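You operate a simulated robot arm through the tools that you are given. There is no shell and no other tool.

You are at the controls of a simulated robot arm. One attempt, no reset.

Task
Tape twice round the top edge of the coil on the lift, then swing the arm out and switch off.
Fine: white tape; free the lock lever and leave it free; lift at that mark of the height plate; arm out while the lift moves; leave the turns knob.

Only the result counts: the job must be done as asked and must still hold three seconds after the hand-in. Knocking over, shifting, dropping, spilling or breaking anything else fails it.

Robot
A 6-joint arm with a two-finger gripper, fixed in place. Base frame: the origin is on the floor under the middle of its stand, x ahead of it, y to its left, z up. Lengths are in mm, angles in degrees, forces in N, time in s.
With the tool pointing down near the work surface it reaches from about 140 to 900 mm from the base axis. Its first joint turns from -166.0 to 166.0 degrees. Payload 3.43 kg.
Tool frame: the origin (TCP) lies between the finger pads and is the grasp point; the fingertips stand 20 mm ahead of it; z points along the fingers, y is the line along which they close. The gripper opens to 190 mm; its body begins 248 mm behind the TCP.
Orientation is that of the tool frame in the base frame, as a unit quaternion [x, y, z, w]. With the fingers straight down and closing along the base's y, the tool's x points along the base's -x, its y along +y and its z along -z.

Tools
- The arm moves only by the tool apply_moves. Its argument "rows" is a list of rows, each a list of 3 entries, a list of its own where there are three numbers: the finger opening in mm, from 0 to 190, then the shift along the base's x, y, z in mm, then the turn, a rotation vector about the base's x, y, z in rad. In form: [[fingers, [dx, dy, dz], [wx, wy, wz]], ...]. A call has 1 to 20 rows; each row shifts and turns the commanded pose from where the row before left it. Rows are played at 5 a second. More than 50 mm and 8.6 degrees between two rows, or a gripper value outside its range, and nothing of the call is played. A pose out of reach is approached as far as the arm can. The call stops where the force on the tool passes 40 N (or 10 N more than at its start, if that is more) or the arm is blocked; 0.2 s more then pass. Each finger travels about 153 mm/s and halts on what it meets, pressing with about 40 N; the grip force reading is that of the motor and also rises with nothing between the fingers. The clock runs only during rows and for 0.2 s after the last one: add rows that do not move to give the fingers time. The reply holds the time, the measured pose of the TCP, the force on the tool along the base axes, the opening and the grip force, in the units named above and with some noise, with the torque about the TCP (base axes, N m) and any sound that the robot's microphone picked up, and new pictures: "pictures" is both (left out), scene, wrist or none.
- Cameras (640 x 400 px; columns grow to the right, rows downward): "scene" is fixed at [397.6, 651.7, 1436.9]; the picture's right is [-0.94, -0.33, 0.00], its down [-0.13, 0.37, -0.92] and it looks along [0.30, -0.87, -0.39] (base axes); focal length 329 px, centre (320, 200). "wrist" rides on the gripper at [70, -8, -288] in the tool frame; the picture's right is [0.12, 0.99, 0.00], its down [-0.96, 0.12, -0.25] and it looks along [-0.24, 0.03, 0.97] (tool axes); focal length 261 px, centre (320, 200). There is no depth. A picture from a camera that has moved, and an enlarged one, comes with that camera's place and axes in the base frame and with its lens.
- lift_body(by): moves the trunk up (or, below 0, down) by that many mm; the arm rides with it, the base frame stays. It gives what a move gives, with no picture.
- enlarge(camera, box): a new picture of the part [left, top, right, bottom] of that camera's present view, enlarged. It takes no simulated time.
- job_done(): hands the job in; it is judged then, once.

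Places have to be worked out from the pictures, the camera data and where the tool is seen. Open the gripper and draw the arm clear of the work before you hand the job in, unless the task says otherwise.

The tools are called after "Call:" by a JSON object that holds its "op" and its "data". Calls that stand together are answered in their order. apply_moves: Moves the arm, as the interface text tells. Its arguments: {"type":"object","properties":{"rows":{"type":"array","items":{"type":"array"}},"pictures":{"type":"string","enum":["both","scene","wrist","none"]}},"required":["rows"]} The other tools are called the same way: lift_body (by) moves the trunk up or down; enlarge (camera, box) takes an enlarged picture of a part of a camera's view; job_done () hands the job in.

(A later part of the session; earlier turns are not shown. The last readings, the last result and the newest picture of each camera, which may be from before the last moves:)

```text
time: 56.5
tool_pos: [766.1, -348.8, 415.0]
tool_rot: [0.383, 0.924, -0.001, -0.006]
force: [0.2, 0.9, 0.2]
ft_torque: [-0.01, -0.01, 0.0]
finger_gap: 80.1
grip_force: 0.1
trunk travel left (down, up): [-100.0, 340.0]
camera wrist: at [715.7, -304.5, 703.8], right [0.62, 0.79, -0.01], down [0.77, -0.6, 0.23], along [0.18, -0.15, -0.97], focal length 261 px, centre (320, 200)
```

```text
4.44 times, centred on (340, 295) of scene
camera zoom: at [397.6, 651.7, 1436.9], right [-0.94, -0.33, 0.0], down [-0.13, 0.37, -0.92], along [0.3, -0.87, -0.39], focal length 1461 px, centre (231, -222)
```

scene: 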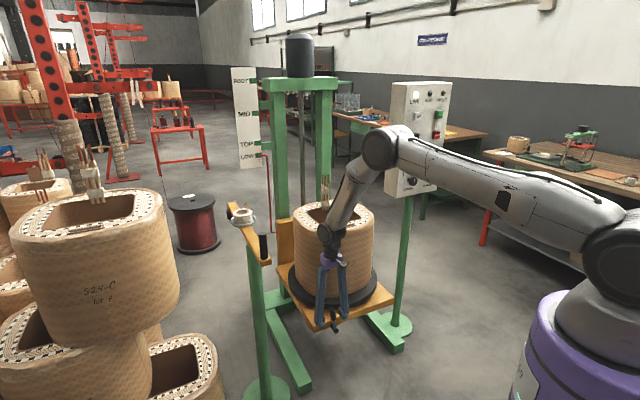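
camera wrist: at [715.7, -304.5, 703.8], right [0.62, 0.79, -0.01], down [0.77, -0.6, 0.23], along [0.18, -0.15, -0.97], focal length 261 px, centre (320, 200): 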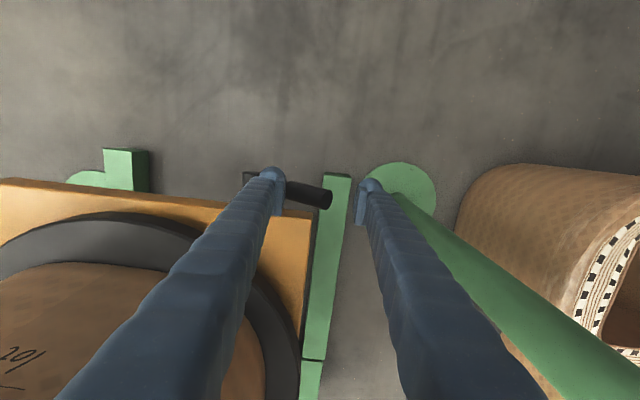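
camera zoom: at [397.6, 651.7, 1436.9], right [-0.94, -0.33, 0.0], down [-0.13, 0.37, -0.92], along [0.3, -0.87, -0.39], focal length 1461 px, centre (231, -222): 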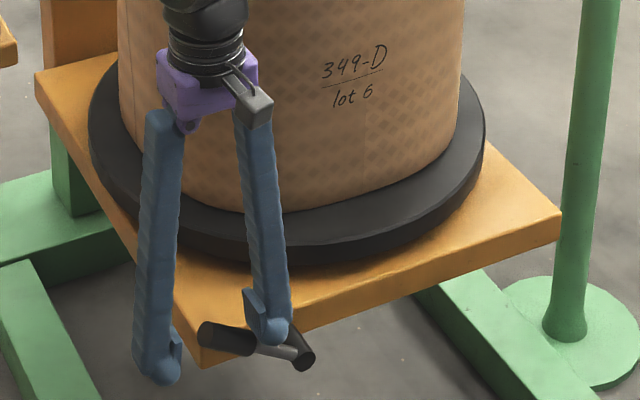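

The lever has gone over to the +v side and the contact force is zero. I lift clear and look at where it rests.

Call:
{"op": "apply_moves", "data": {"rows": [[80, [0, 0, 40], [0, 0, 0]], [80, [0, 0, 45], [0, 0, 0]], [80, [-20, 20, 40], [0, 0, 0]], [80, [-20, 20, 0], [0, 0, 0]], [80, [0, 0, 0], [0, 0, 0]]]}}

Call:
{"op": "enlarge", "data": {"camera": "scene", "box": [295, 285, 365, 335]}}

Call:
{"op": "enlarge", "data": {"camera": "wrist", "box": [230, 150, 390, 260]}}

Call:
{"op": "enlarge", "data": {"camera": "scene", "box": [405, 83, 450, 113]}}

```text
time: 57.7
tool_pos: [727.6, -308.4, 538.4]
tool_rot: [0.383, 0.924, -0.001, -0.008]
force: [0.5, -0.4, 0.2]
ft_torque: [-0.03, 0.02, -0.02]
finger_gap: 80.0
grip_force: 0.1
trunk travel left (down, up): [-100.0, 340.0]
camera wrist: at [675.6, -263.8, 828.8], right [0.62, 0.79, -0.01], down [0.77, -0.6, 0.23], along [0.18, -0.15, -0.97], focal length 261 px, centre (320, 200)
```

scene: 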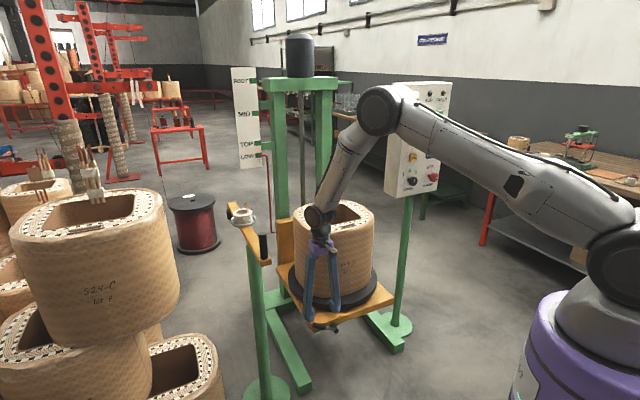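
wrist: 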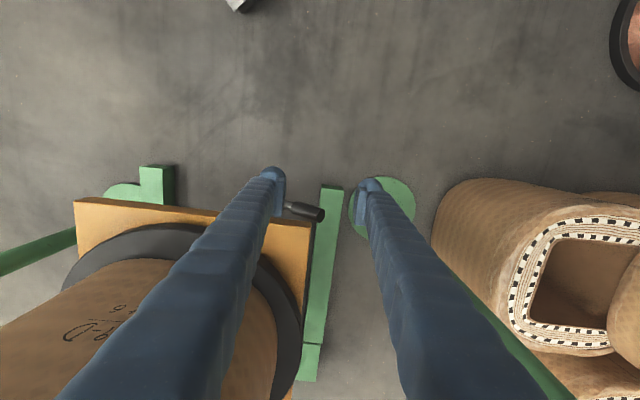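

```text
8.00 times, centred on (330, 310) of scene
camera zoom: at [397.6, 651.7, 1436.9], right [-0.94, -0.33, 0.0], down [-0.13, 0.37, -0.92], along [0.3, -0.87, -0.39], focal length 2630 px, centre (240, -680)
```

zoom: 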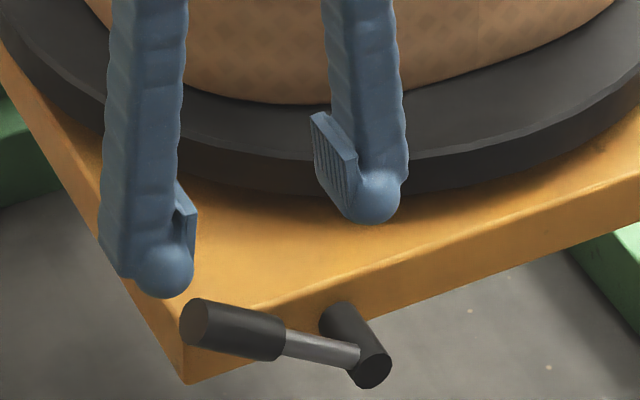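

```text
3.64 times, centred on (310, 205) of wrist
camera zoom: at [675.6, -263.8, 828.8], right [0.62, 0.79, -0.01], down [0.77, -0.6, 0.23], along [0.18, -0.15, -0.97], focal length 948 px, centre (356, 182)
```

zoom: 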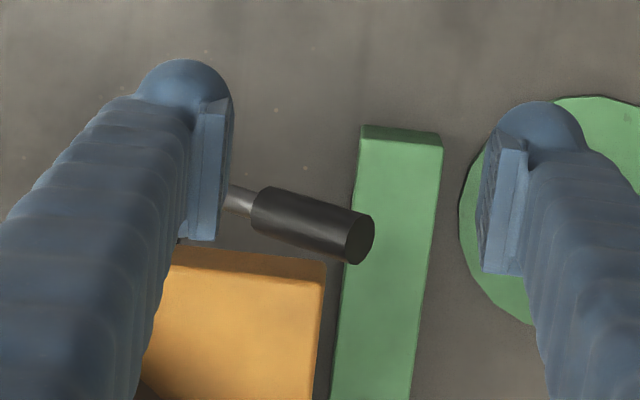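

```text
13.33 times, centred on (428, 98) of scene
camera zoom: at [397.6, 651.7, 1436.9], right [-0.94, -0.33, 0.0], down [-0.13, 0.37, -0.92], along [0.3, -0.87, -0.39], focal length 4384 px, centre (-1113, 1560)
```

zoom: 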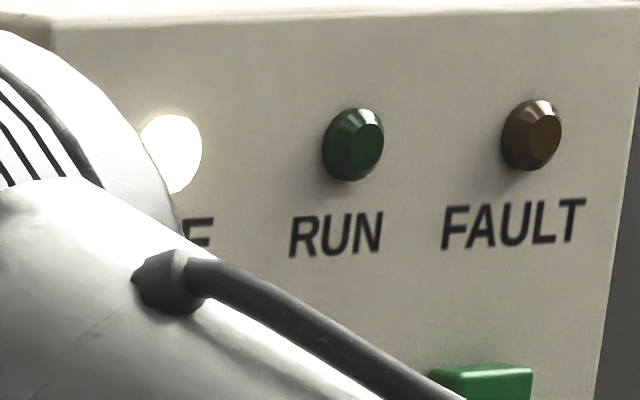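

The lever now rests about 58° over, exactly where I left it, so it may not be at its end yet. I close the fingers and press it gently downward from above until it meets its stop.

Call:
{"op": "apply_moves", "data": {"rows": [[30, [9, -18, -20], [0, 0, 0]], [0, [9, -18, -30], [0, 0, 0]], [0, [9.4, -17.6, -28], [0, 0, 0]], [0, [0, 0, 0], [0, 0, 0]], [0, [0, 0, -8], [0, 0, 0]], [0, [0, 0, -8], [0, 0, 0]], [0, [0, 0, -8], [0, 0, 0]], [0, [0, 0, 0], [0, 0, 0]]], "pictures": "wrist"}}

Call:
{"op": "enlarge", "data": {"camera": "scene", "box": [295, 285, 365, 335]}}

```text
time: 59.5
tool_pos: [753.5, -363.3, 436.7]
tool_rot: [0.383, 0.924, -0.002, -0.007]
force: [-0.6, -0.1, -0.3]
ft_torque: [-0.02, -0.01, 0.01]
finger_gap: 0.0
grip_force: 34.6
trunk travel left (down, up): [-100.0, 340.0]
camera wrist: at [702.2, -319.3, 726.7], right [0.62, 0.79, -0.01], down [0.77, -0.6, 0.23], along [0.18, -0.15, -0.97], focal length 261 px, centre (320, 200)
```

wrist: 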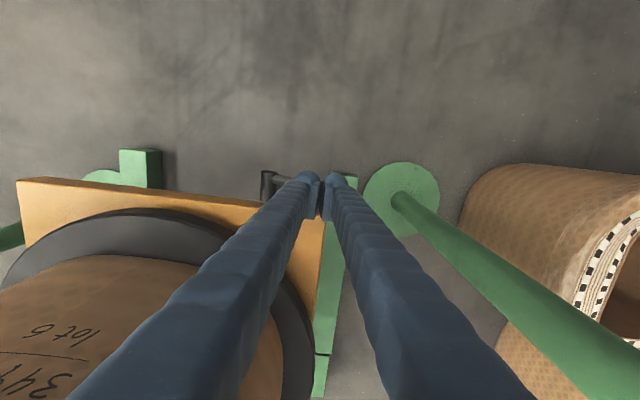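

```text
8.00 times, centred on (330, 310) of scene
camera zoom: at [397.6, 651.7, 1436.9], right [-0.94, -0.33, 0.0], down [-0.13, 0.37, -0.92], along [0.3, -0.87, -0.39], focal length 2630 px, centre (240, -680)
```

zoom: 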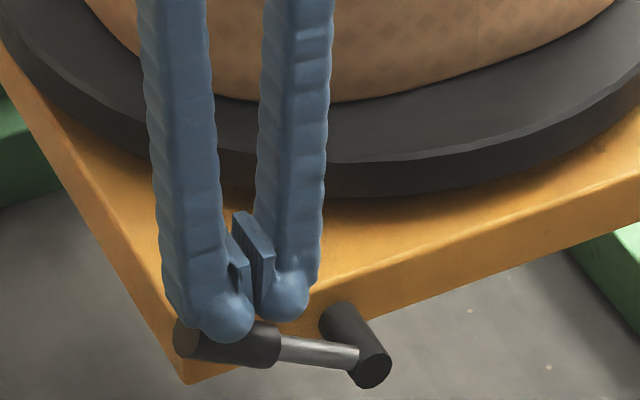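

The tips have just met the lever and it is moving down without noticeable force. I continue pressing in small steps.

Call:
{"op": "apply_moves", "data": {"rows": [[0, [0, 0, -8], [0, 0, 0]], [0, [0, 0, -8], [0, 0, 0]], [0, [0, 0, -8], [0, 0, 0]], [0, [0, 0, 0], [0, 0, 0]]], "pictures": "none"}}

Call:
{"op": "enlarge", "data": {"camera": "scene", "box": [295, 285, 365, 335]}}

```text
time: 60.5
tool_pos: [752.1, -364.1, 412.5]
tool_rot: [0.382, 0.924, -0.002, -0.007]
force: [0.3, 0.9, -0.2]
ft_torque: [0.01, 0.01, 0.0]
finger_gap: 0.0
grip_force: 33.6
trunk travel left (down, up): [-100.0, 340.0]
```

```text
8.00 times, centred on (330, 310) of scene
camera zoom: at [397.6, 651.7, 1436.9], right [-0.94, -0.33, 0.0], down [-0.13, 0.37, -0.92], along [0.3, -0.87, -0.39], focal length 2630 px, centre (240, -680)
```

zoom: 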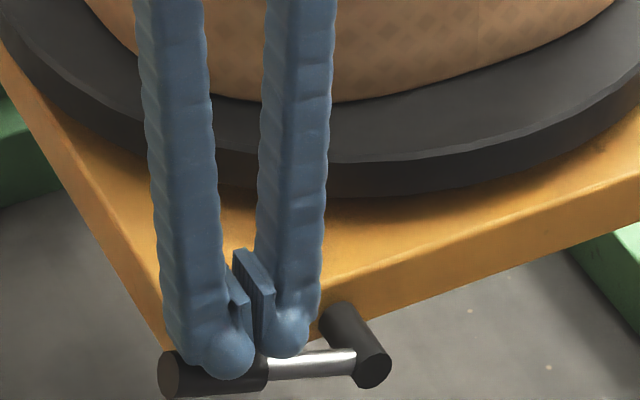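

It is still moving freely, at about 73° now. I press on to find its stop.

Call:
{"op": "apply_moves", "data": {"rows": [[0, [0, 0, -8], [0, 0, 0]], [0, [0, 0, -8], [0, 0, 0]], [0, [0, 0, -8], [0, 0, 0]], [0, [0, 0, 0], [0, 0, 0]]], "pictures": "none"}}

Call:
{"op": "enlarge", "data": {"camera": "scene", "box": [295, 285, 365, 335]}}

```text
time: 61.5
tool_pos: [753.7, -363.7, 389.1]
tool_rot: [0.382, 0.924, -0.001, -0.007]
force: [-0.8, 0.3, 0.1]
ft_torque: [0.01, 0.0, 0.02]
finger_gap: 0.0
grip_force: 34.4
trunk travel left (down, up): [-100.0, 340.0]
```

```text
8.00 times, centred on (330, 310) of scene
camera zoom: at [397.6, 651.7, 1436.9], right [-0.94, -0.33, 0.0], down [-0.13, 0.37, -0.92], along [0.3, -0.87, -0.39], focal length 2630 px, centre (240, -680)
```

zoom: 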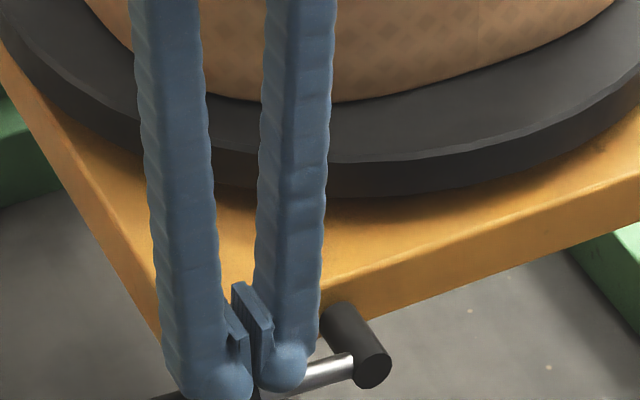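

No stop yet. I keep lowering in small steps and watch for force.

Call:
{"op": "apply_moves", "data": {"rows": [[0, [0, 0, -6], [0, 0, 0]], [0, [0, 0, -6], [0, 0, 0]], [0, [0, 0, -6], [0, 0, 0]], [0, [0, 0, -6], [0, 0, 0]], [0, [0, 0, 0], [0, 0, 0]]], "pictures": "none"}}

Call:
{"op": "enlarge", "data": {"camera": "scene", "box": [290, 285, 370, 345]}}

```text
time: 62.2
tool_pos: [753.5, -362.6, 380.9]
tool_rot: [0.382, 0.924, -0.003, -0.007]
force: [-5.8, 1.0, 21.9]
ft_torque: [0.19, -0.07, 0.1]
finger_gap: 0.0
grip_force: 33.7
trunk travel left (down, up): [-100.0, 340.0]
stopped in row 3: the force on the tool passed its limit at 49 N (the readings are from after the stop); the commanded pose is now the measured one
```

```text
6.67 times, centred on (330, 315) of scene
camera zoom: at [397.6, 651.7, 1436.9], right [-0.94, -0.33, 0.0], down [-0.13, 0.37, -0.92], along [0.3, -0.87, -0.39], focal length 2192 px, centre (253, -567)
```

zoom: 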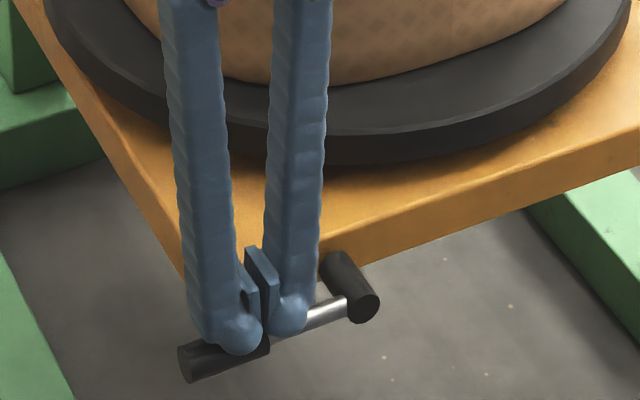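

Force jumped at the horizontal position: the lever is at its end stop, fully over. I lift off straight up and check that it stays there.

Call:
{"op": "apply_moves", "data": {"rows": [[0, [0, 0, 20], [0, 0, 0]], [0, [0, 0, 40], [0, 0, 0]], [0, [-10, 10, 45], [0, 0, 0]], [0, [-20, 20, 40], [0, 0, 0]], [0, [-20, 20, 40], [0, 0, 0]], [0, [0, 0, 0], [0, 0, 0]]]}}

Call:
{"op": "enlarge", "data": {"camera": "scene", "box": [290, 285, 370, 345]}}

Call:
{"op": "enlarge", "data": {"camera": "wrist", "box": [200, 130, 440, 280]}}

```text
time: 63.6
tool_pos: [707.5, -313.5, 563.9]
tool_rot: [0.382, 0.924, -0.001, -0.007]
force: [-0.2, 0.0, 0.4]
ft_torque: [-0.05, -0.01, -0.01]
finger_gap: 0.0
grip_force: 34.5
trunk travel left (down, up): [-100.0, 340.0]
camera wrist: at [655.6, -269.5, 853.9], right [0.62, 0.79, -0.01], down [0.77, -0.6, 0.23], along [0.18, -0.15, -0.97], focal length 261 px, centre (320, 200)
```

scene: 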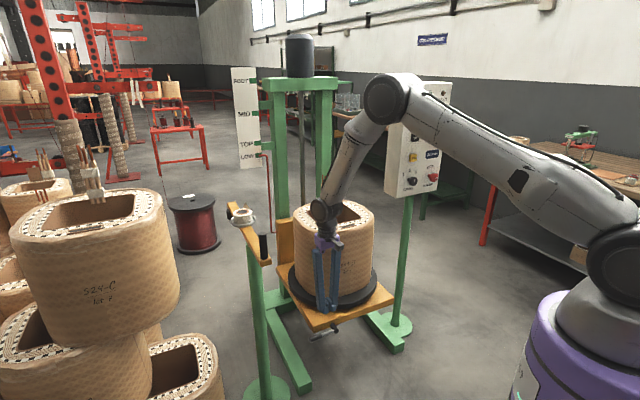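
wrist: 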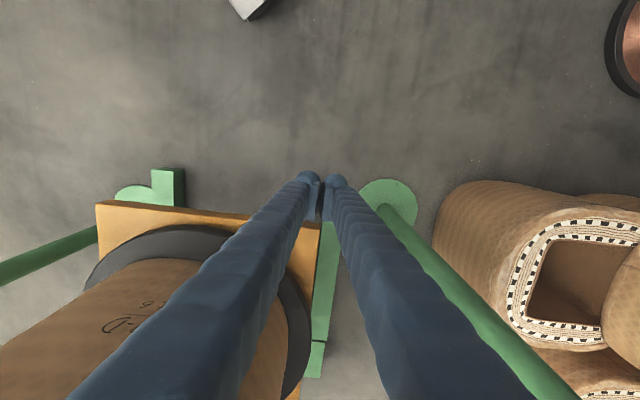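

```text
6.67 times, centred on (330, 315) of scene
camera zoom: at [397.6, 651.7, 1436.9], right [-0.94, -0.33, 0.0], down [-0.13, 0.37, -0.92], along [0.3, -0.87, -0.39], focal length 2192 px, centre (253, -567)
```

zoom: 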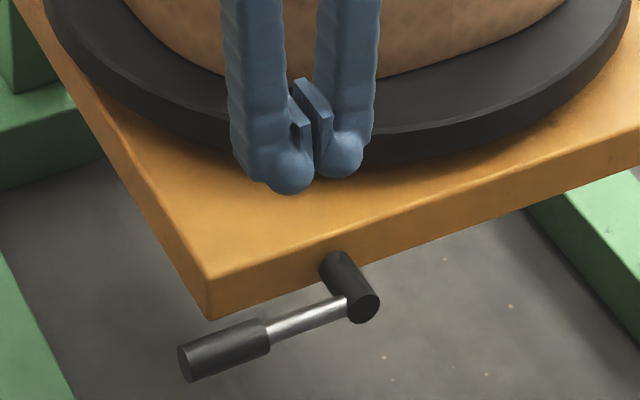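

```text
2.67 times, centred on (320, 205) of wrist
camera zoom: at [655.6, -269.5, 853.9], right [0.62, 0.79, -0.01], down [0.77, -0.6, 0.23], along [0.18, -0.15, -0.97], focal length 695 px, centre (320, 187)
```

zoom: 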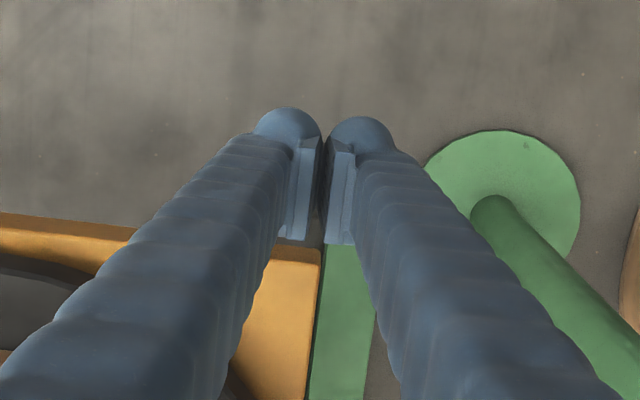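

The lever stays horizontal at its free end. Next is the lift: I place the UP button near (475, -819, 1217), so I raise the arm and go in front of it with the tool pitched 45° down and fingers closed.

Call:
{"op": "apply_moves", "data": {"rows": [[0, [-17, -24, 37], [0, 0, 0]], [0, [-17, -24, 37], [0, 0, 0]], [0, [-17, -24, 37], [0, 0, 0]], [0, [-17, -24, 37], [0, 0, 0]], [0, [-17, -24, 37], [0, 0, 0]], [0, [-17, -24, 37], [0, 0, 0]], [0, [-17, -24, 37], [-0.0555, -0.0555, 0]], [0, [-17, -24, 37], [-0.0555, -0.0555, 0]], [0, [-17, -24, 37], [-0.0555, -0.0555, 0]], [0, [-17, -24, 37], [-0.0555, -0.0555, 0]], [0, [-17, -24, 37], [-0.0555, -0.0555, 0]], [0, [-17, -24, 37], [-0.0555, -0.0555, 0]], [0, [-17, -24, 37], [-0.0555, -0.0555, 0]], [0, [-17, -24, 37], [-0.0555, -0.0555, 0]], [0, [-17, -24, 37], [-0.0555, -0.0555, 0]], [0, [-17, -24, 37], [-0.0555, -0.0555, 0]], [0, [-17, -24, 37], [0, 0, 0]], [0, [-25, -37, 27], [0, 0, 0]], [0, [0, 0, 0], [0, 0, 0]]]}}

Call:
{"op": "enlarge", "data": {"camera": "wrist", "box": [220, 100, 420, 225]}}

Call:
{"op": "enlarge", "data": {"camera": "scene", "box": [380, 70, 540, 170]}}

```text
refused: row 18 steps farther than a row can; nothing moved
```

```text
3.20 times, centred on (320, 162) of wrist
camera zoom: at [655.6, -269.5, 853.9], right [0.62, 0.79, -0.01], down [0.77, -0.6, 0.23], along [0.18, -0.15, -0.97], focal length 834 px, centre (320, 320)
```

zoom: 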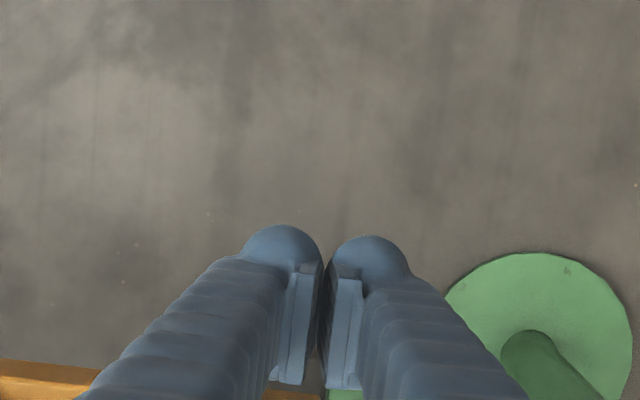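

```text
4.00 times, centred on (460, 120) of scene
camera zoom: at [397.6, 651.7, 1436.9], right [-0.94, -0.33, 0.0], down [-0.13, 0.37, -0.92], along [0.3, -0.87, -0.39], focal length 1315 px, centre (-240, 520)
```

zoom: 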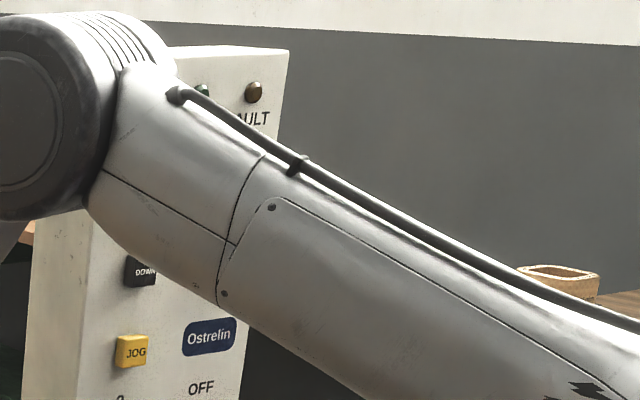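

One row was slightly too long and nothing moved; I resend with a shorter last step.

Call:
{"op": "apply_moves", "data": {"rows": [[0, [-17, -24, 37], [0, 0, 0]], [0, [-17, -24, 37], [0, 0, 0]], [0, [-17, -24, 37], [0, 0, 0]], [0, [-17, -24, 37], [0, 0, 0]], [0, [-17, -24, 37], [0, 0, 0]], [0, [-17, -24, 37], [0, 0, 0]], [0, [-17, -24, 37], [-0.0555, -0.0555, 0]], [0, [-17, -24, 37], [-0.0555, -0.0555, 0]], [0, [-17, -24, 37], [-0.0555, -0.0555, 0]], [0, [-17, -24, 37], [-0.0555, -0.0555, 0]], [0, [-17, -24, 37], [-0.0555, -0.0555, 0]], [0, [-17, -24, 37], [-0.0555, -0.0555, 0]], [0, [-17, -24, 37], [-0.0555, -0.0555, 0]], [0, [-17, -24, 37], [-0.0555, -0.0555, 0]], [0, [-17, -24, 37], [-0.0555, -0.0555, 0]], [0, [-17, -24, 37], [-0.0555, -0.0555, 0]], [0, [-17, -24, 37], [0, 0, 0]], [0, [-20, -30, 26], [0, 0, 0]], [0, [0, 0, 0], [0, 0, 0]]]}}

Call:
{"op": "enlarge", "data": {"camera": "wrist", "box": [220, 100, 420, 225]}}

Call:
{"op": "enlarge", "data": {"camera": "scene", "box": [380, 70, 540, 170]}}

```text
time: 67.6
tool_pos: [395.1, -747.8, 1218.9]
tool_rot: [0.356, 0.855, -0.148, 0.347]
force: [0.7, -0.8, 0.1]
ft_torque: [0.02, -0.06, 0.03]
finger_gap: 0.0
grip_force: 34.5
trunk travel left (down, up): [-100.0, 340.0]
camera wrist: at [213.9, -574.4, 1376.3], right [0.65, 0.76, -0.09], down [0.45, -0.28, 0.85], along [0.62, -0.59, -0.52], focal length 261 px, centre (320, 200)
```

scene: 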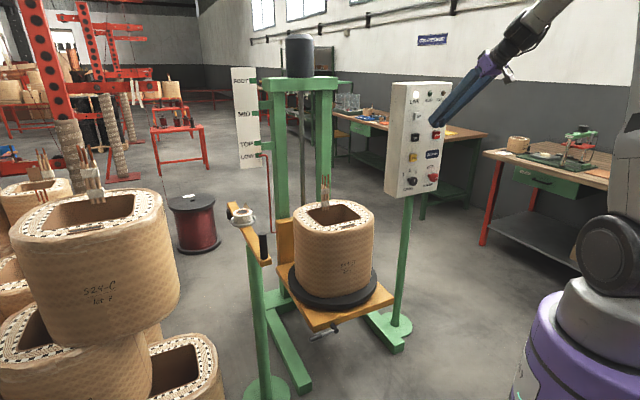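
wrist: 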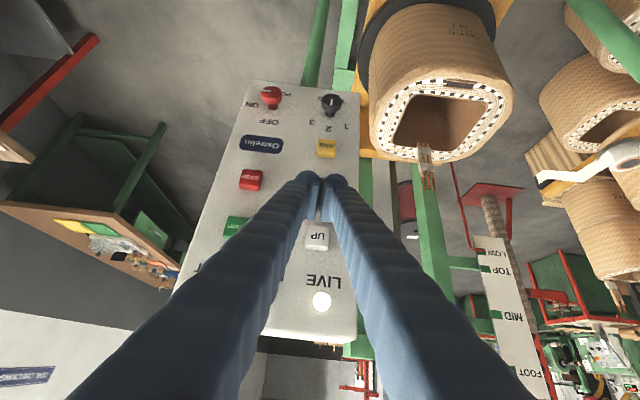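

```text
3.20 times, centred on (320, 162) of wrist
camera zoom: at [213.9, -574.4, 1376.3], right [0.65, 0.76, -0.09], down [0.45, -0.28, 0.85], along [0.62, -0.59, -0.52], focal length 834 px, centre (320, 320)
```

zoom: 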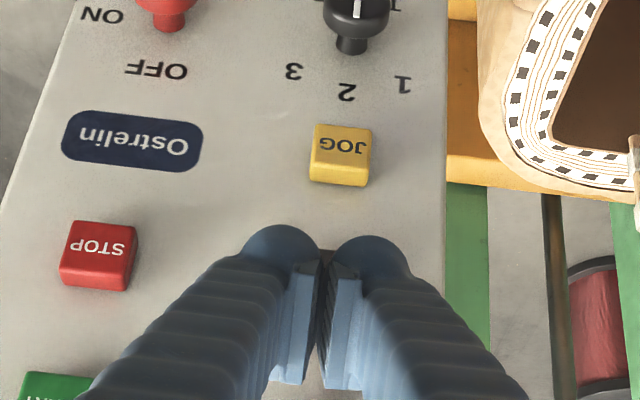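

```text
4.00 times, centred on (460, 120) of scene
camera zoom: at [397.6, 651.7, 1436.9], right [-0.94, -0.33, 0.0], down [-0.13, 0.37, -0.92], along [0.3, -0.87, -0.39], focal length 1315 px, centre (-240, 520)
```

zoom: 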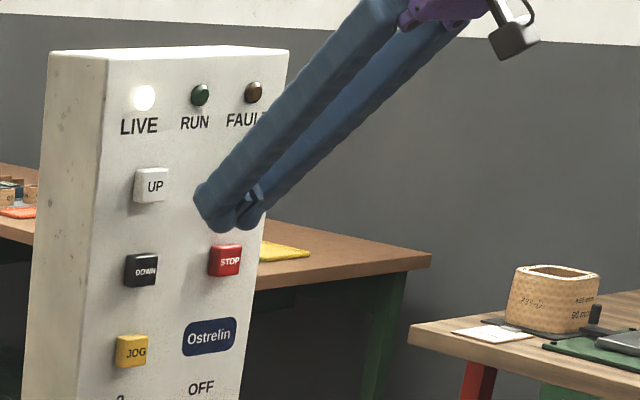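

UP triangulates to (475, -819, 1218), about 107 mm ahead. I line up one fingertip with its centre and move in 75 mm.

Call:
{"op": "apply_moves", "data": {"rows": [[0, [23.3, -29.7, 2], [0, 0, 0]], [0, [23.3, -29.7, 2], [0, 0, 0]], [0, [0, 0, 0], [0, 0, 0]]]}}

Call:
{"op": "enlarge", "data": {"camera": "wrist", "box": [250, 150, 400, 260]}}

Call:
{"op": "enlarge", "data": {"camera": "scene", "box": [385, 75, 465, 145]}}

```text
time: 68.4
tool_pos: [441.0, -807.9, 1222.5]
tool_rot: [0.355, 0.856, -0.147, 0.347]
force: [-0.2, 0.3, -0.6]
ft_torque: [0.04, -0.02, 0.05]
finger_gap: 0.0
grip_force: 34.2
trunk travel left (down, up): [-100.0, 340.0]
camera wrist: at [260.8, -634.2, 1380.6], right [0.65, 0.76, -0.09], down [0.45, -0.28, 0.85], along [0.62, -0.59, -0.52], focal length 261 px, centre (320, 200)
```

scene: 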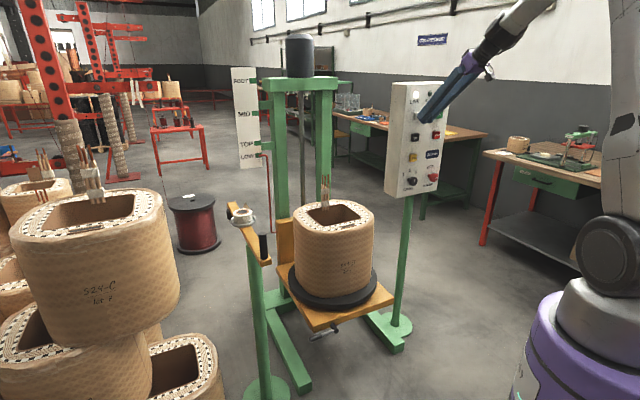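
wrist: 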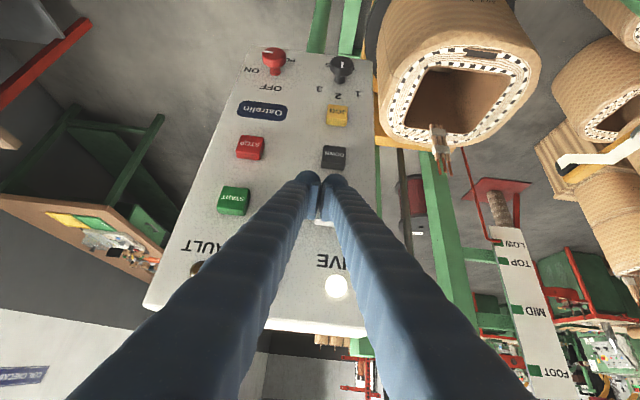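

```text
3.64 times, centred on (325, 205) of wrist
camera zoom: at [260.8, -634.2, 1380.6], right [0.65, 0.76, -0.09], down [0.45, -0.28, 0.85], along [0.62, -0.59, -0.52], focal length 948 px, centre (302, 182)
```

zoom: 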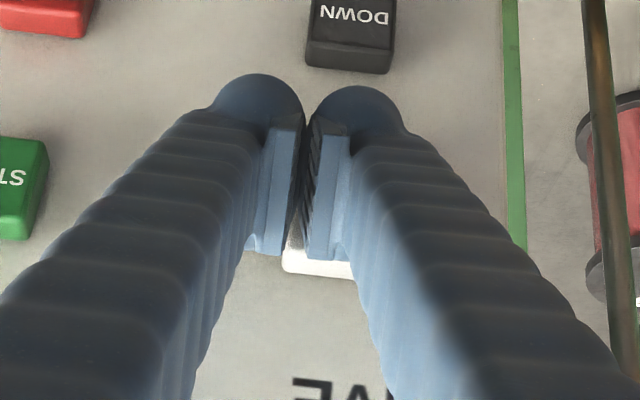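

```text
5.71 times, centred on (425, 110) of scene
camera zoom: at [397.6, 651.7, 1436.9], right [-0.94, -0.33, 0.0], down [-0.13, 0.37, -0.92], along [0.3, -0.87, -0.39], focal length 1879 px, centre (-280, 714)
```

zoom: 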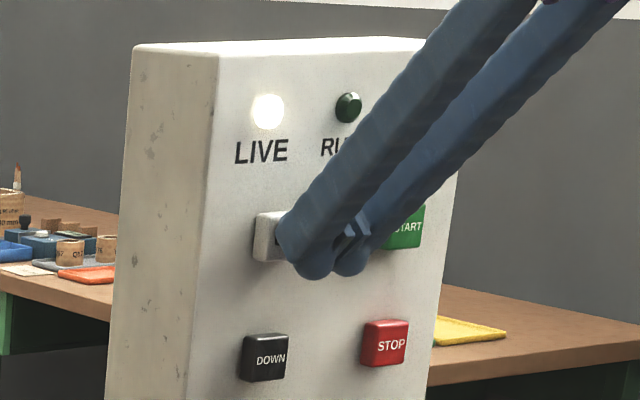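

From the scene view the fingertip sits a little low and to the right of UP's centre. I correct by 7 mm left and 14 mm up and look again.

Call:
{"op": "apply_moves", "data": {"rows": [[0, [5, 5, 14], [0, 0, 0]], [0, [3, -3, 0], [0, 0, 0]], [0, [0, 0, 0], [0, 0, 0]]], "pictures": "none"}}

Call:
{"op": "enlarge", "data": {"camera": "wrist", "box": [250, 150, 400, 260]}}

Call:
{"op": "enlarge", "data": {"camera": "scene", "box": [395, 90, 455, 140]}}

```text
time: 69.2
tool_pos: [449.5, -807.7, 1237.1]
tool_rot: [0.356, 0.855, -0.148, 0.346]
force: [-1.1, 1.0, 0.6]
ft_torque: [0.02, -0.02, 0.03]
finger_gap: 0.1
grip_force: 34.3
trunk travel left (down, up): [-100.0, 340.0]
```

```text
3.64 times, centred on (325, 205) of wrist
camera zoom: at [268.2, -633.3, 1394.4], right [0.65, 0.76, -0.09], down [0.45, -0.28, 0.85], along [0.62, -0.59, -0.52], focal length 948 px, centre (302, 182)
```

zoom: 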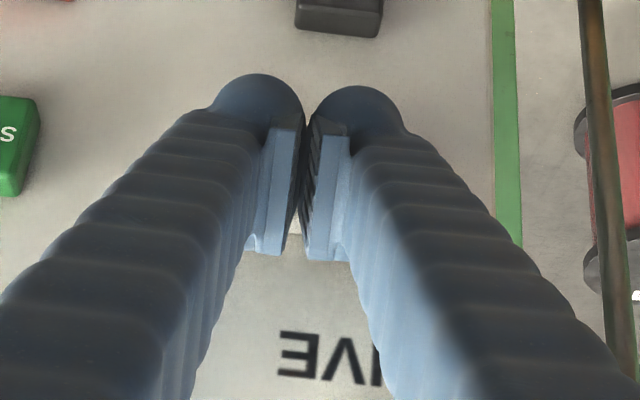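

```text
8.00 times, centred on (425, 115) of scene
camera zoom: at [397.6, 651.7, 1436.9], right [-0.94, -0.33, 0.0], down [-0.13, 0.37, -0.92], along [0.3, -0.87, -0.39], focal length 2630 px, centre (-520, 880)
```

zoom: 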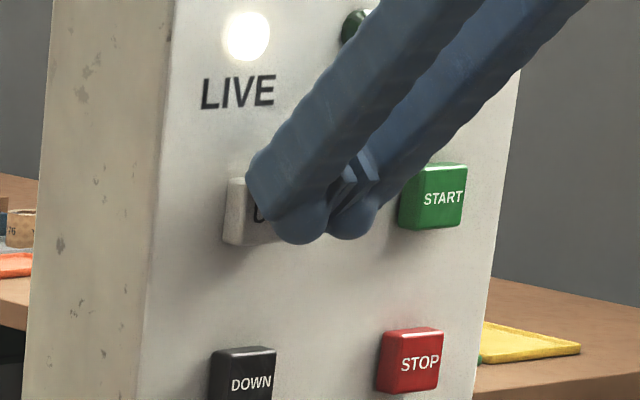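

The fingertip is now in line with UP, about 11 mm from it. I press in small steps and watch force and the lift pointer.

Call:
{"op": "apply_moves", "data": {"rows": [[0, [2.8, -2.8, 0], [0, 0, 0]], [0, [2.8, -2.8, 0], [0, 0, 0]], [0, [2.8, -2.8, 0], [0, 0, 0]]], "pictures": "none"}}

Call:
{"op": "enlarge", "data": {"camera": "scene", "box": [395, 90, 455, 140]}}

Call:
{"op": "enlarge", "data": {"camera": "scene", "box": [220, 55, 300, 185]}}

```text
time: 70.0
tool_pos: [454.4, -813.3, 1236.8]
tool_rot: [0.356, 0.855, -0.147, 0.348]
force: [-25.7, 28.7, 1.1]
ft_torque: [-0.13, 0.08, 0.48]
finger_gap: 6.2
grip_force: 34.3
trunk travel left (down, up): [-100.0, 340.0]
heard: click
```

```text
8.00 times, centred on (425, 115) of scene
camera zoom: at [397.6, 651.7, 1436.9], right [-0.94, -0.33, 0.0], down [-0.13, 0.37, -0.92], along [0.3, -0.87, -0.39], focal length 2630 px, centre (-520, 880)
```

zoom: 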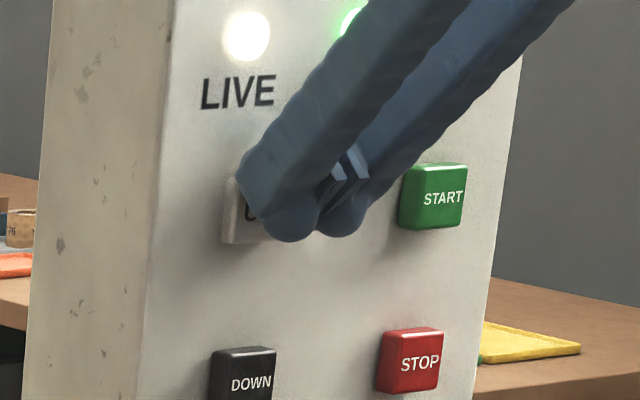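

```text
3.08 times, centred on (260, 120) of scene
camera zoom: at [397.6, 651.7, 1436.9], right [-0.94, -0.33, 0.0], down [-0.13, 0.37, -0.92], along [0.3, -0.87, -0.39], focal length 1012 px, centre (505, 446)
```

zoom: 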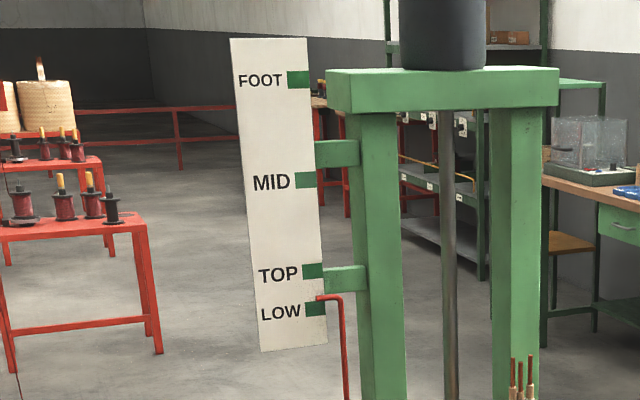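

A click was heard, RUN lit, and the pointer is rising (about a third of the way from LOW to TOP). I hold for one short row and check.

Call:
{"op": "apply_moves", "data": {"rows": [[0, [0, 0, 0], [0, 0, 0]]], "pictures": "none"}}

Call:
{"op": "enlarge", "data": {"camera": "scene", "box": [245, 135, 285, 165]}}

```text
time: 70.4
tool_pos: [454.9, -813.0, 1237.1]
tool_rot: [0.356, 0.855, -0.147, 0.347]
force: [-27.2, 32.5, -4.0]
ft_torque: [0.01, 0.07, 0.54]
finger_gap: 6.0
grip_force: 34.9
trunk travel left (down, up): [-100.0, 340.0]
```

```text
13.33 times, centred on (265, 150) of scene
camera zoom: at [397.6, 651.7, 1436.9], right [-0.94, -0.33, 0.0], down [-0.13, 0.37, -0.92], along [0.3, -0.87, -0.39], focal length 4384 px, centre (1053, 867)
```

zoom: 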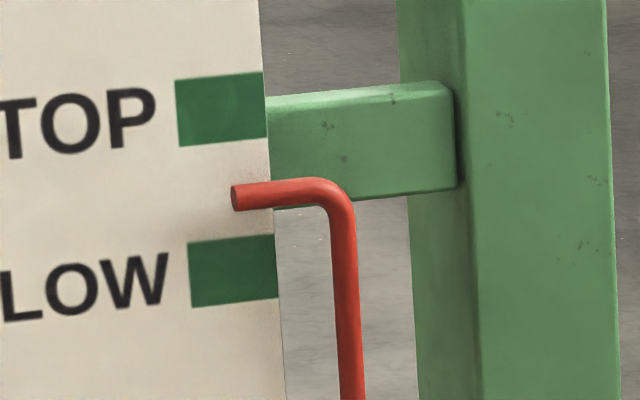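

The pointer rises about 68 zoom-pixels per second; about 85 remain to TOP. I hold for 0.8 s more and check again.

Call:
{"op": "apply_moves", "data": {"rows": [[0, [0, 0, 0], [0, 0, 0]], [0, [0, 0, 0], [0, 0, 0]], [0, [0, 0, 0], [0, 0, 0]]], "pictures": "none"}}

Call:
{"op": "enlarge", "data": {"camera": "scene", "box": [245, 135, 285, 165]}}

```text
time: 71.2
tool_pos: [458.3, -818.8, 1245.9]
tool_rot: [0.356, 0.852, -0.153, 0.351]
force: [-15.3, 11.2, 23.9]
ft_torque: [0.17, -0.45, -0.07]
finger_gap: 0.0
grip_force: 34.1
trunk travel left (down, up): [-100.0, 340.0]
```

```text
13.33 times, centred on (265, 150) of scene
camera zoom: at [397.6, 651.7, 1436.9], right [-0.94, -0.33, 0.0], down [-0.13, 0.37, -0.92], along [0.3, -0.87, -0.39], focal length 4384 px, centre (1053, 867)
```

zoom: 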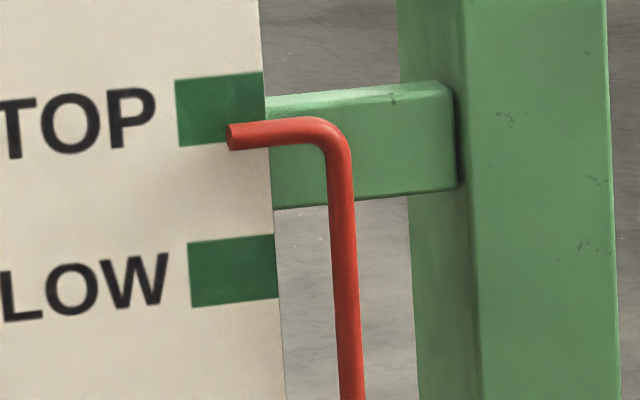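

The pointer is just below the TOP mark's centre, but the fingertip slid upward. I check what it is touching.

Call:
{"op": "enlarge", "data": {"camera": "scene", "box": [395, 80, 455, 130]}}

Call:
{"op": "enlarge", "data": {"camera": "wrist", "box": [250, 150, 400, 260]}}

```text
8.00 times, centred on (425, 105) of scene
camera zoom: at [397.6, 651.7, 1436.9], right [-0.94, -0.33, 0.0], down [-0.13, 0.37, -0.92], along [0.3, -0.87, -0.39], focal length 2630 px, centre (-520, 960)
```

zoom: 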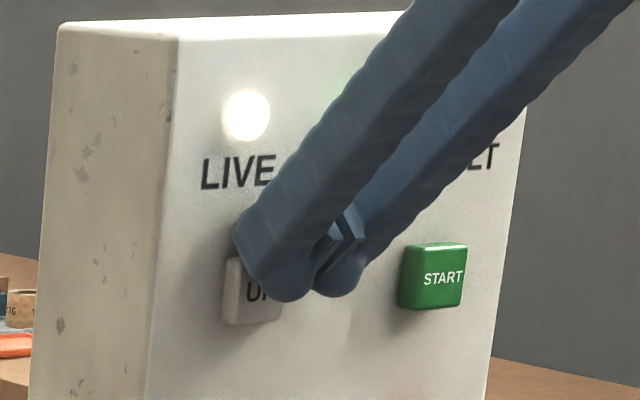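

```text
3.64 times, centred on (325, 205) of wrist
camera zoom: at [276.0, -641.4, 1400.3], right [0.65, 0.75, -0.09], down [0.44, -0.27, 0.85], along [0.62, -0.6, -0.51], focal length 948 px, centre (302, 182)
```

zoom: 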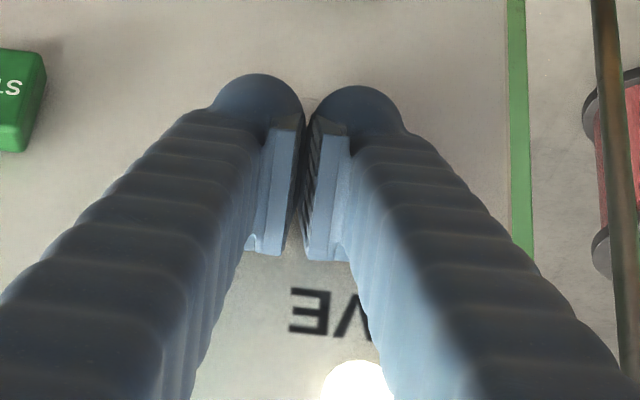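

It has crept up toward the button's top edge. I back off now to stop the lift, then measure how far is left.

Call:
{"op": "apply_moves", "data": {"rows": [[0, [-8, 8, 0], [0, 0, 0]], [0, [-8, 8, 0], [0, 0, 0]]], "pictures": "none"}}

Call:
{"op": "enlarge", "data": {"camera": "scene", "box": [245, 135, 285, 165]}}

Call:
{"op": "enlarge", "data": {"camera": "scene", "box": [395, 80, 455, 130]}}

```text
time: 71.8
tool_pos: [442.0, -800.0, 1236.1]
tool_rot: [0.357, 0.855, -0.148, 0.347]
force: [-0.2, -0.1, 0.1]
ft_torque: [0.02, -0.02, 0.03]
finger_gap: 0.0
grip_force: 34.3
trunk travel left (down, up): [-100.0, 340.0]
```

```text
13.33 times, centred on (265, 150) of scene
camera zoom: at [397.6, 651.7, 1436.9], right [-0.94, -0.33, 0.0], down [-0.13, 0.37, -0.92], along [0.3, -0.87, -0.39], focal length 4384 px, centre (1053, 867)
```

zoom: 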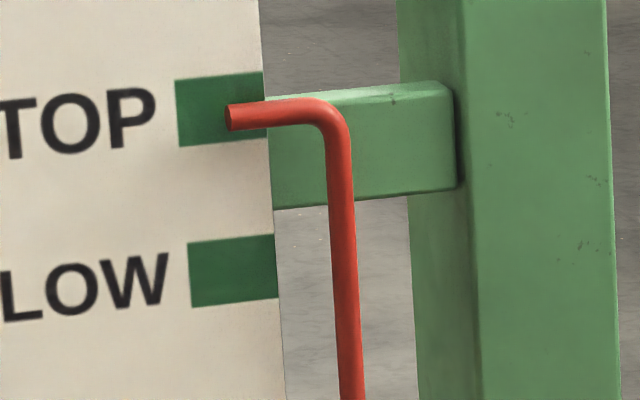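

```text
8.00 times, centred on (425, 105) of scene
camera zoom: at [397.6, 651.7, 1436.9], right [-0.94, -0.33, 0.0], down [-0.13, 0.37, -0.92], along [0.3, -0.87, -0.39], focal length 2630 px, centre (-520, 960)
```

zoom: 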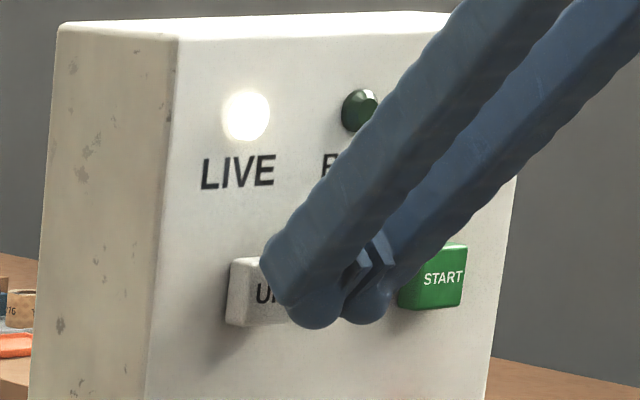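

RUN is off and the pointer sits inside the TOP mark. I zoom further to compare its offset with how it sat at LOW.

Call:
{"op": "enlarge", "data": {"camera": "scene", "box": [255, 138, 275, 150]}}

Call:
{"op": "enlarge", "data": {"camera": "scene", "box": [210, 60, 400, 350]}}

```text
16.00 times, centred on (265, 144) of scene
camera zoom: at [397.6, 651.7, 1436.9], right [-0.94, -0.33, 0.0], down [-0.13, 0.37, -0.92], along [0.3, -0.87, -0.39], focal length 5261 px, centre (1200, 1096)
```

zoom: 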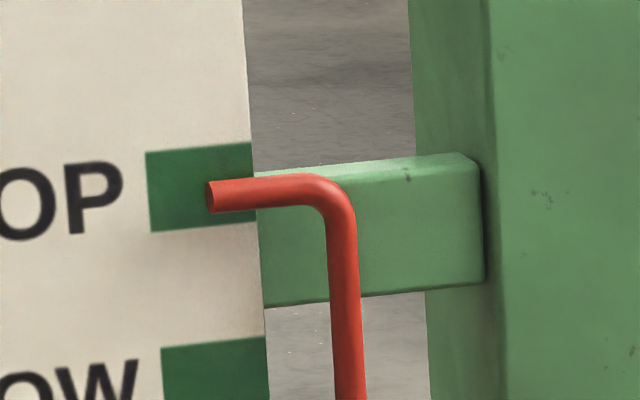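

```text
1.38 times, centred on (305, 205) of scene
camera zoom: at [397.6, 651.7, 1436.9], right [-0.94, -0.33, 0.0], down [-0.13, 0.37, -0.92], along [0.3, -0.87, -0.39], focal length 454 px, centre (341, 193)
```

zoom: 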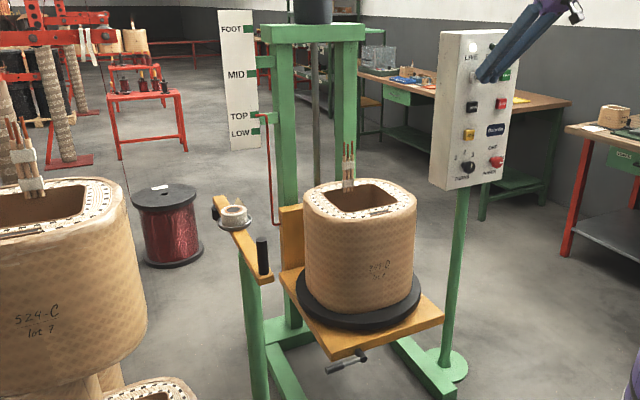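

The pointer is at TOP within about 1 mm and RUN is off, with the arm still out. Next the taping arm: its handle top is at about (871, -148, 937) and its pivot near (973, -257). I back off the panel and bring the tool above the handle, fingers 60 mm apart.

Call:
{"op": "apply_moves", "data": {"rows": [[0, [-25, 25, 0], [0, 0, 0]], [0, [-25, 25, 0], [0, 0, 0]], [60, [28.2, 35.4, -8.6], [0.048, 0.0206, 0.0081]], [60, [28.2, 35.4, -8.6], [0.048, 0.0206, 0.0081]], [60, [28.2, 35.4, -8.6], [0.048, 0.0206, 0.0081]], [60, [28.2, 35.4, -8.6], [0.048, 0.0206, 0.0081]], [60, [28.2, 35.4, -8.6], [0.048, 0.0206, 0.0081]], [60, [28.2, 35.4, -8.6], [0.048, 0.0206, 0.0081]], [60, [28.2, 35.4, -8.6], [0.048, 0.0206, 0.0081]], [60, [28.2, 35.4, -8.6], [0.048, 0.0206, 0.0081]], [60, [28.2, 35.4, -8.6], [0.048, 0.0206, 0.0081]], [60, [28.2, 35.4, -8.6], [0.048, 0.0206, 0.0081]], [60, [28.2, 35.4, -8.6], [0, 0, 0]], [60, [28.2, 35.4, -8.6], [0, 0, 0]], [60, [28.2, 35.4, -8.6], [0, 0, 0]], [60, [28.2, 35.4, -8.6], [0, 0, 0]], [60, [28.2, 35.4, -8.6], [0, 0, 0]], [60, [28.2, 35.4, -8.6], [0, 0, 0]], [60, [0, 0, 0], [0, 0, 0]]]}}

Call:
{"op": "enlarge", "data": {"camera": "scene", "box": [400, 80, 460, 120]}}

Call:
{"op": "enlarge", "data": {"camera": "scene", "box": [245, 135, 285, 165]}}

```text
time: 75.8
tool_pos: [844.3, -181.6, 1099.2]
tool_rot: [0.377, 0.91, 0.037, 0.169]
force: [-0.1, 0.2, 0.4]
ft_torque: [-0.06, 0.04, -0.05]
finger_gap: 59.9
grip_force: 0.1
trunk travel left (down, up): [-100.0, 340.0]
camera wrist: at [696.1, -121.2, 1348.6], right [0.59, 0.79, 0.16], down [0.63, -0.58, 0.52], along [0.51, -0.21, -0.84], focal length 261 px, centre (320, 200)
```

scene: 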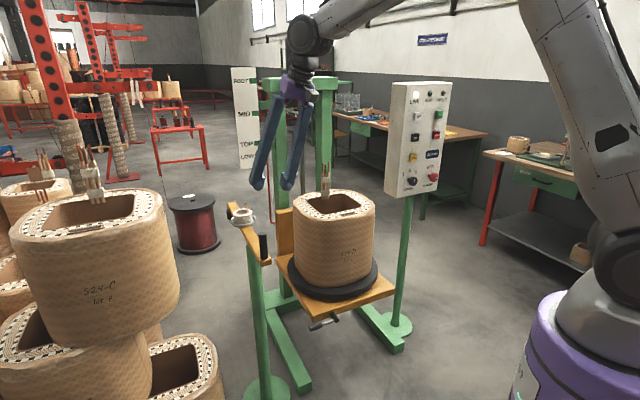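
wrist: 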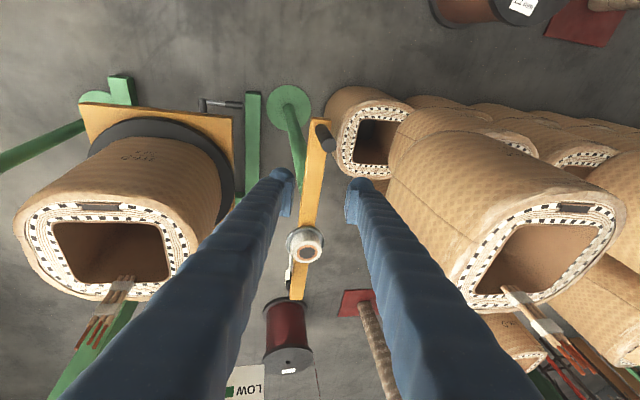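

```text
10.00 times, centred on (430, 100) of scene
camera zoom: at [397.6, 651.7, 1436.9], right [-0.94, -0.33, 0.0], down [-0.13, 0.37, -0.92], along [0.3, -0.87, -0.39], focal length 3288 px, centre (-780, 1200)
```

zoom: 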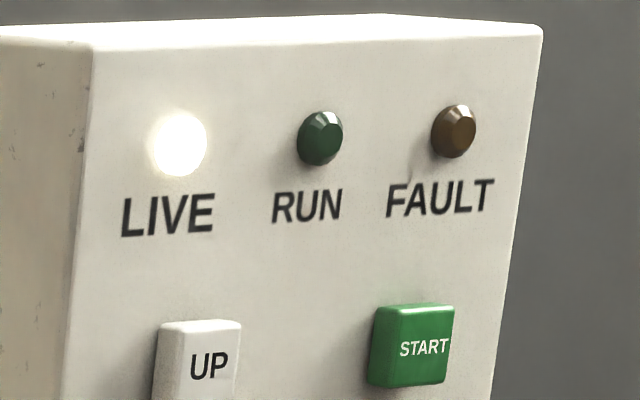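

```text
13.33 times, centred on (265, 150) of scene
camera zoom: at [397.6, 651.7, 1436.9], right [-0.94, -0.33, 0.0], down [-0.13, 0.37, -0.92], along [0.3, -0.87, -0.39], focal length 4384 px, centre (1053, 867)
```

zoom: 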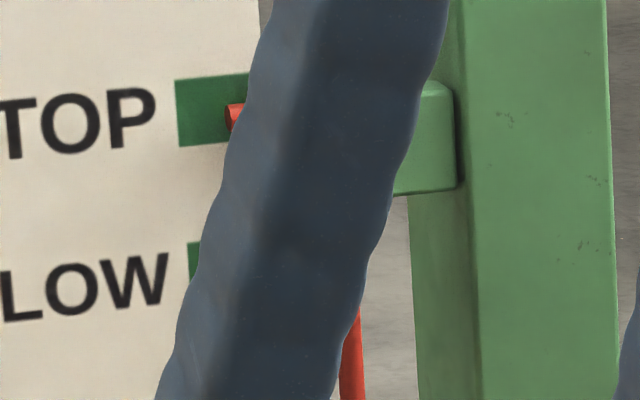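

LIVE is on, RUN and FAULT are off, and the pointer is still at TOP. I zoom on the taping arm and the coil to fix the handle, pivot, roller and coil positions.

Call:
{"op": "enlarge", "data": {"camera": "wrist", "box": [260, 80, 380, 160]}}

Call:
{"op": "enlarge", "data": {"camera": "wrist", "box": [260, 210, 350, 310]}}

Call:
{"op": "enlarge", "data": {"camera": "wrist", "box": [0, 90, 270, 310]}}

Call:
{"op": "enlarge", "data": {"camera": "scene", "box": [215, 185, 295, 275]}}

```text
5.00 times, centred on (320, 120) of wrist
camera zoom: at [696.1, -121.2, 1348.6], right [0.59, 0.79, 0.16], down [0.63, -0.58, 0.52], along [0.51, -0.21, -0.84], focal length 1303 px, centre (320, 600)
```

zoom: 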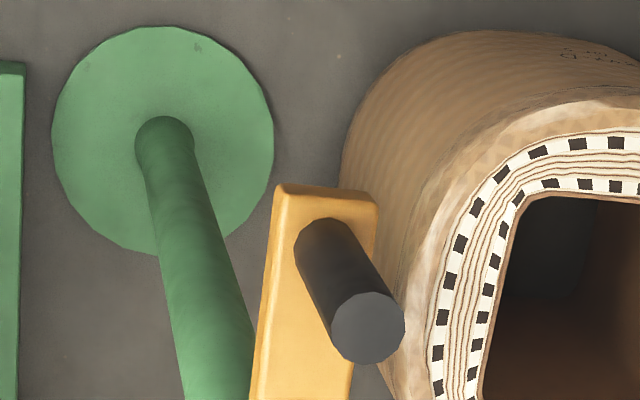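

```text
4.00 times, centred on (305, 260) of wrist
camera zoom: at [696.1, -121.2, 1348.6], right [0.59, 0.79, 0.16], down [0.63, -0.58, 0.52], along [0.51, -0.21, -0.84], focal length 1043 px, centre (380, -40)
```

zoom: 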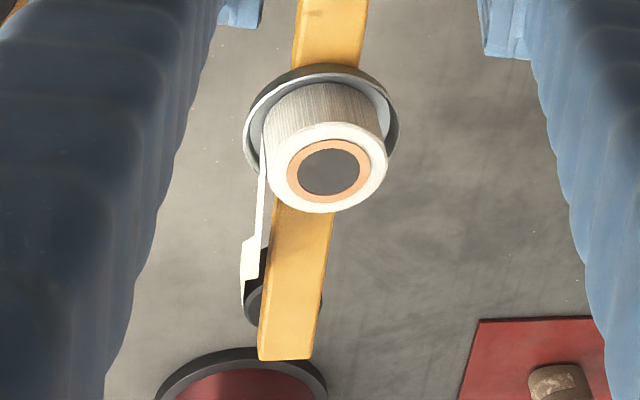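

```text
1.82 times, centred on (135, 200) of wrist
camera zoom: at [696.1, -121.2, 1348.6], right [0.59, 0.79, 0.16], down [0.63, -0.58, 0.52], along [0.51, -0.21, -0.84], focal length 474 px, centre (656, 200)
```

zoom: 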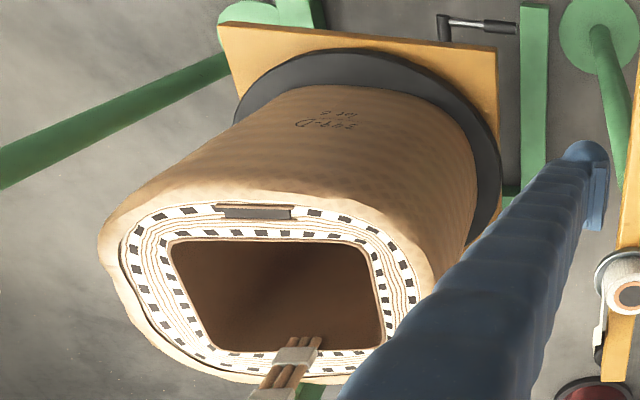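

```text
4.44 times, centred on (255, 230) of scene
camera zoom: at [397.6, 651.7, 1436.9], right [-0.94, -0.33, 0.0], down [-0.13, 0.37, -0.92], along [0.3, -0.87, -0.39], focal length 1461 px, centre (609, 67)
```

zoom: 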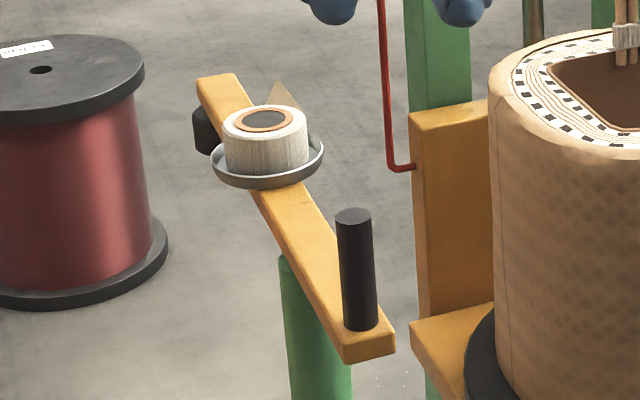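

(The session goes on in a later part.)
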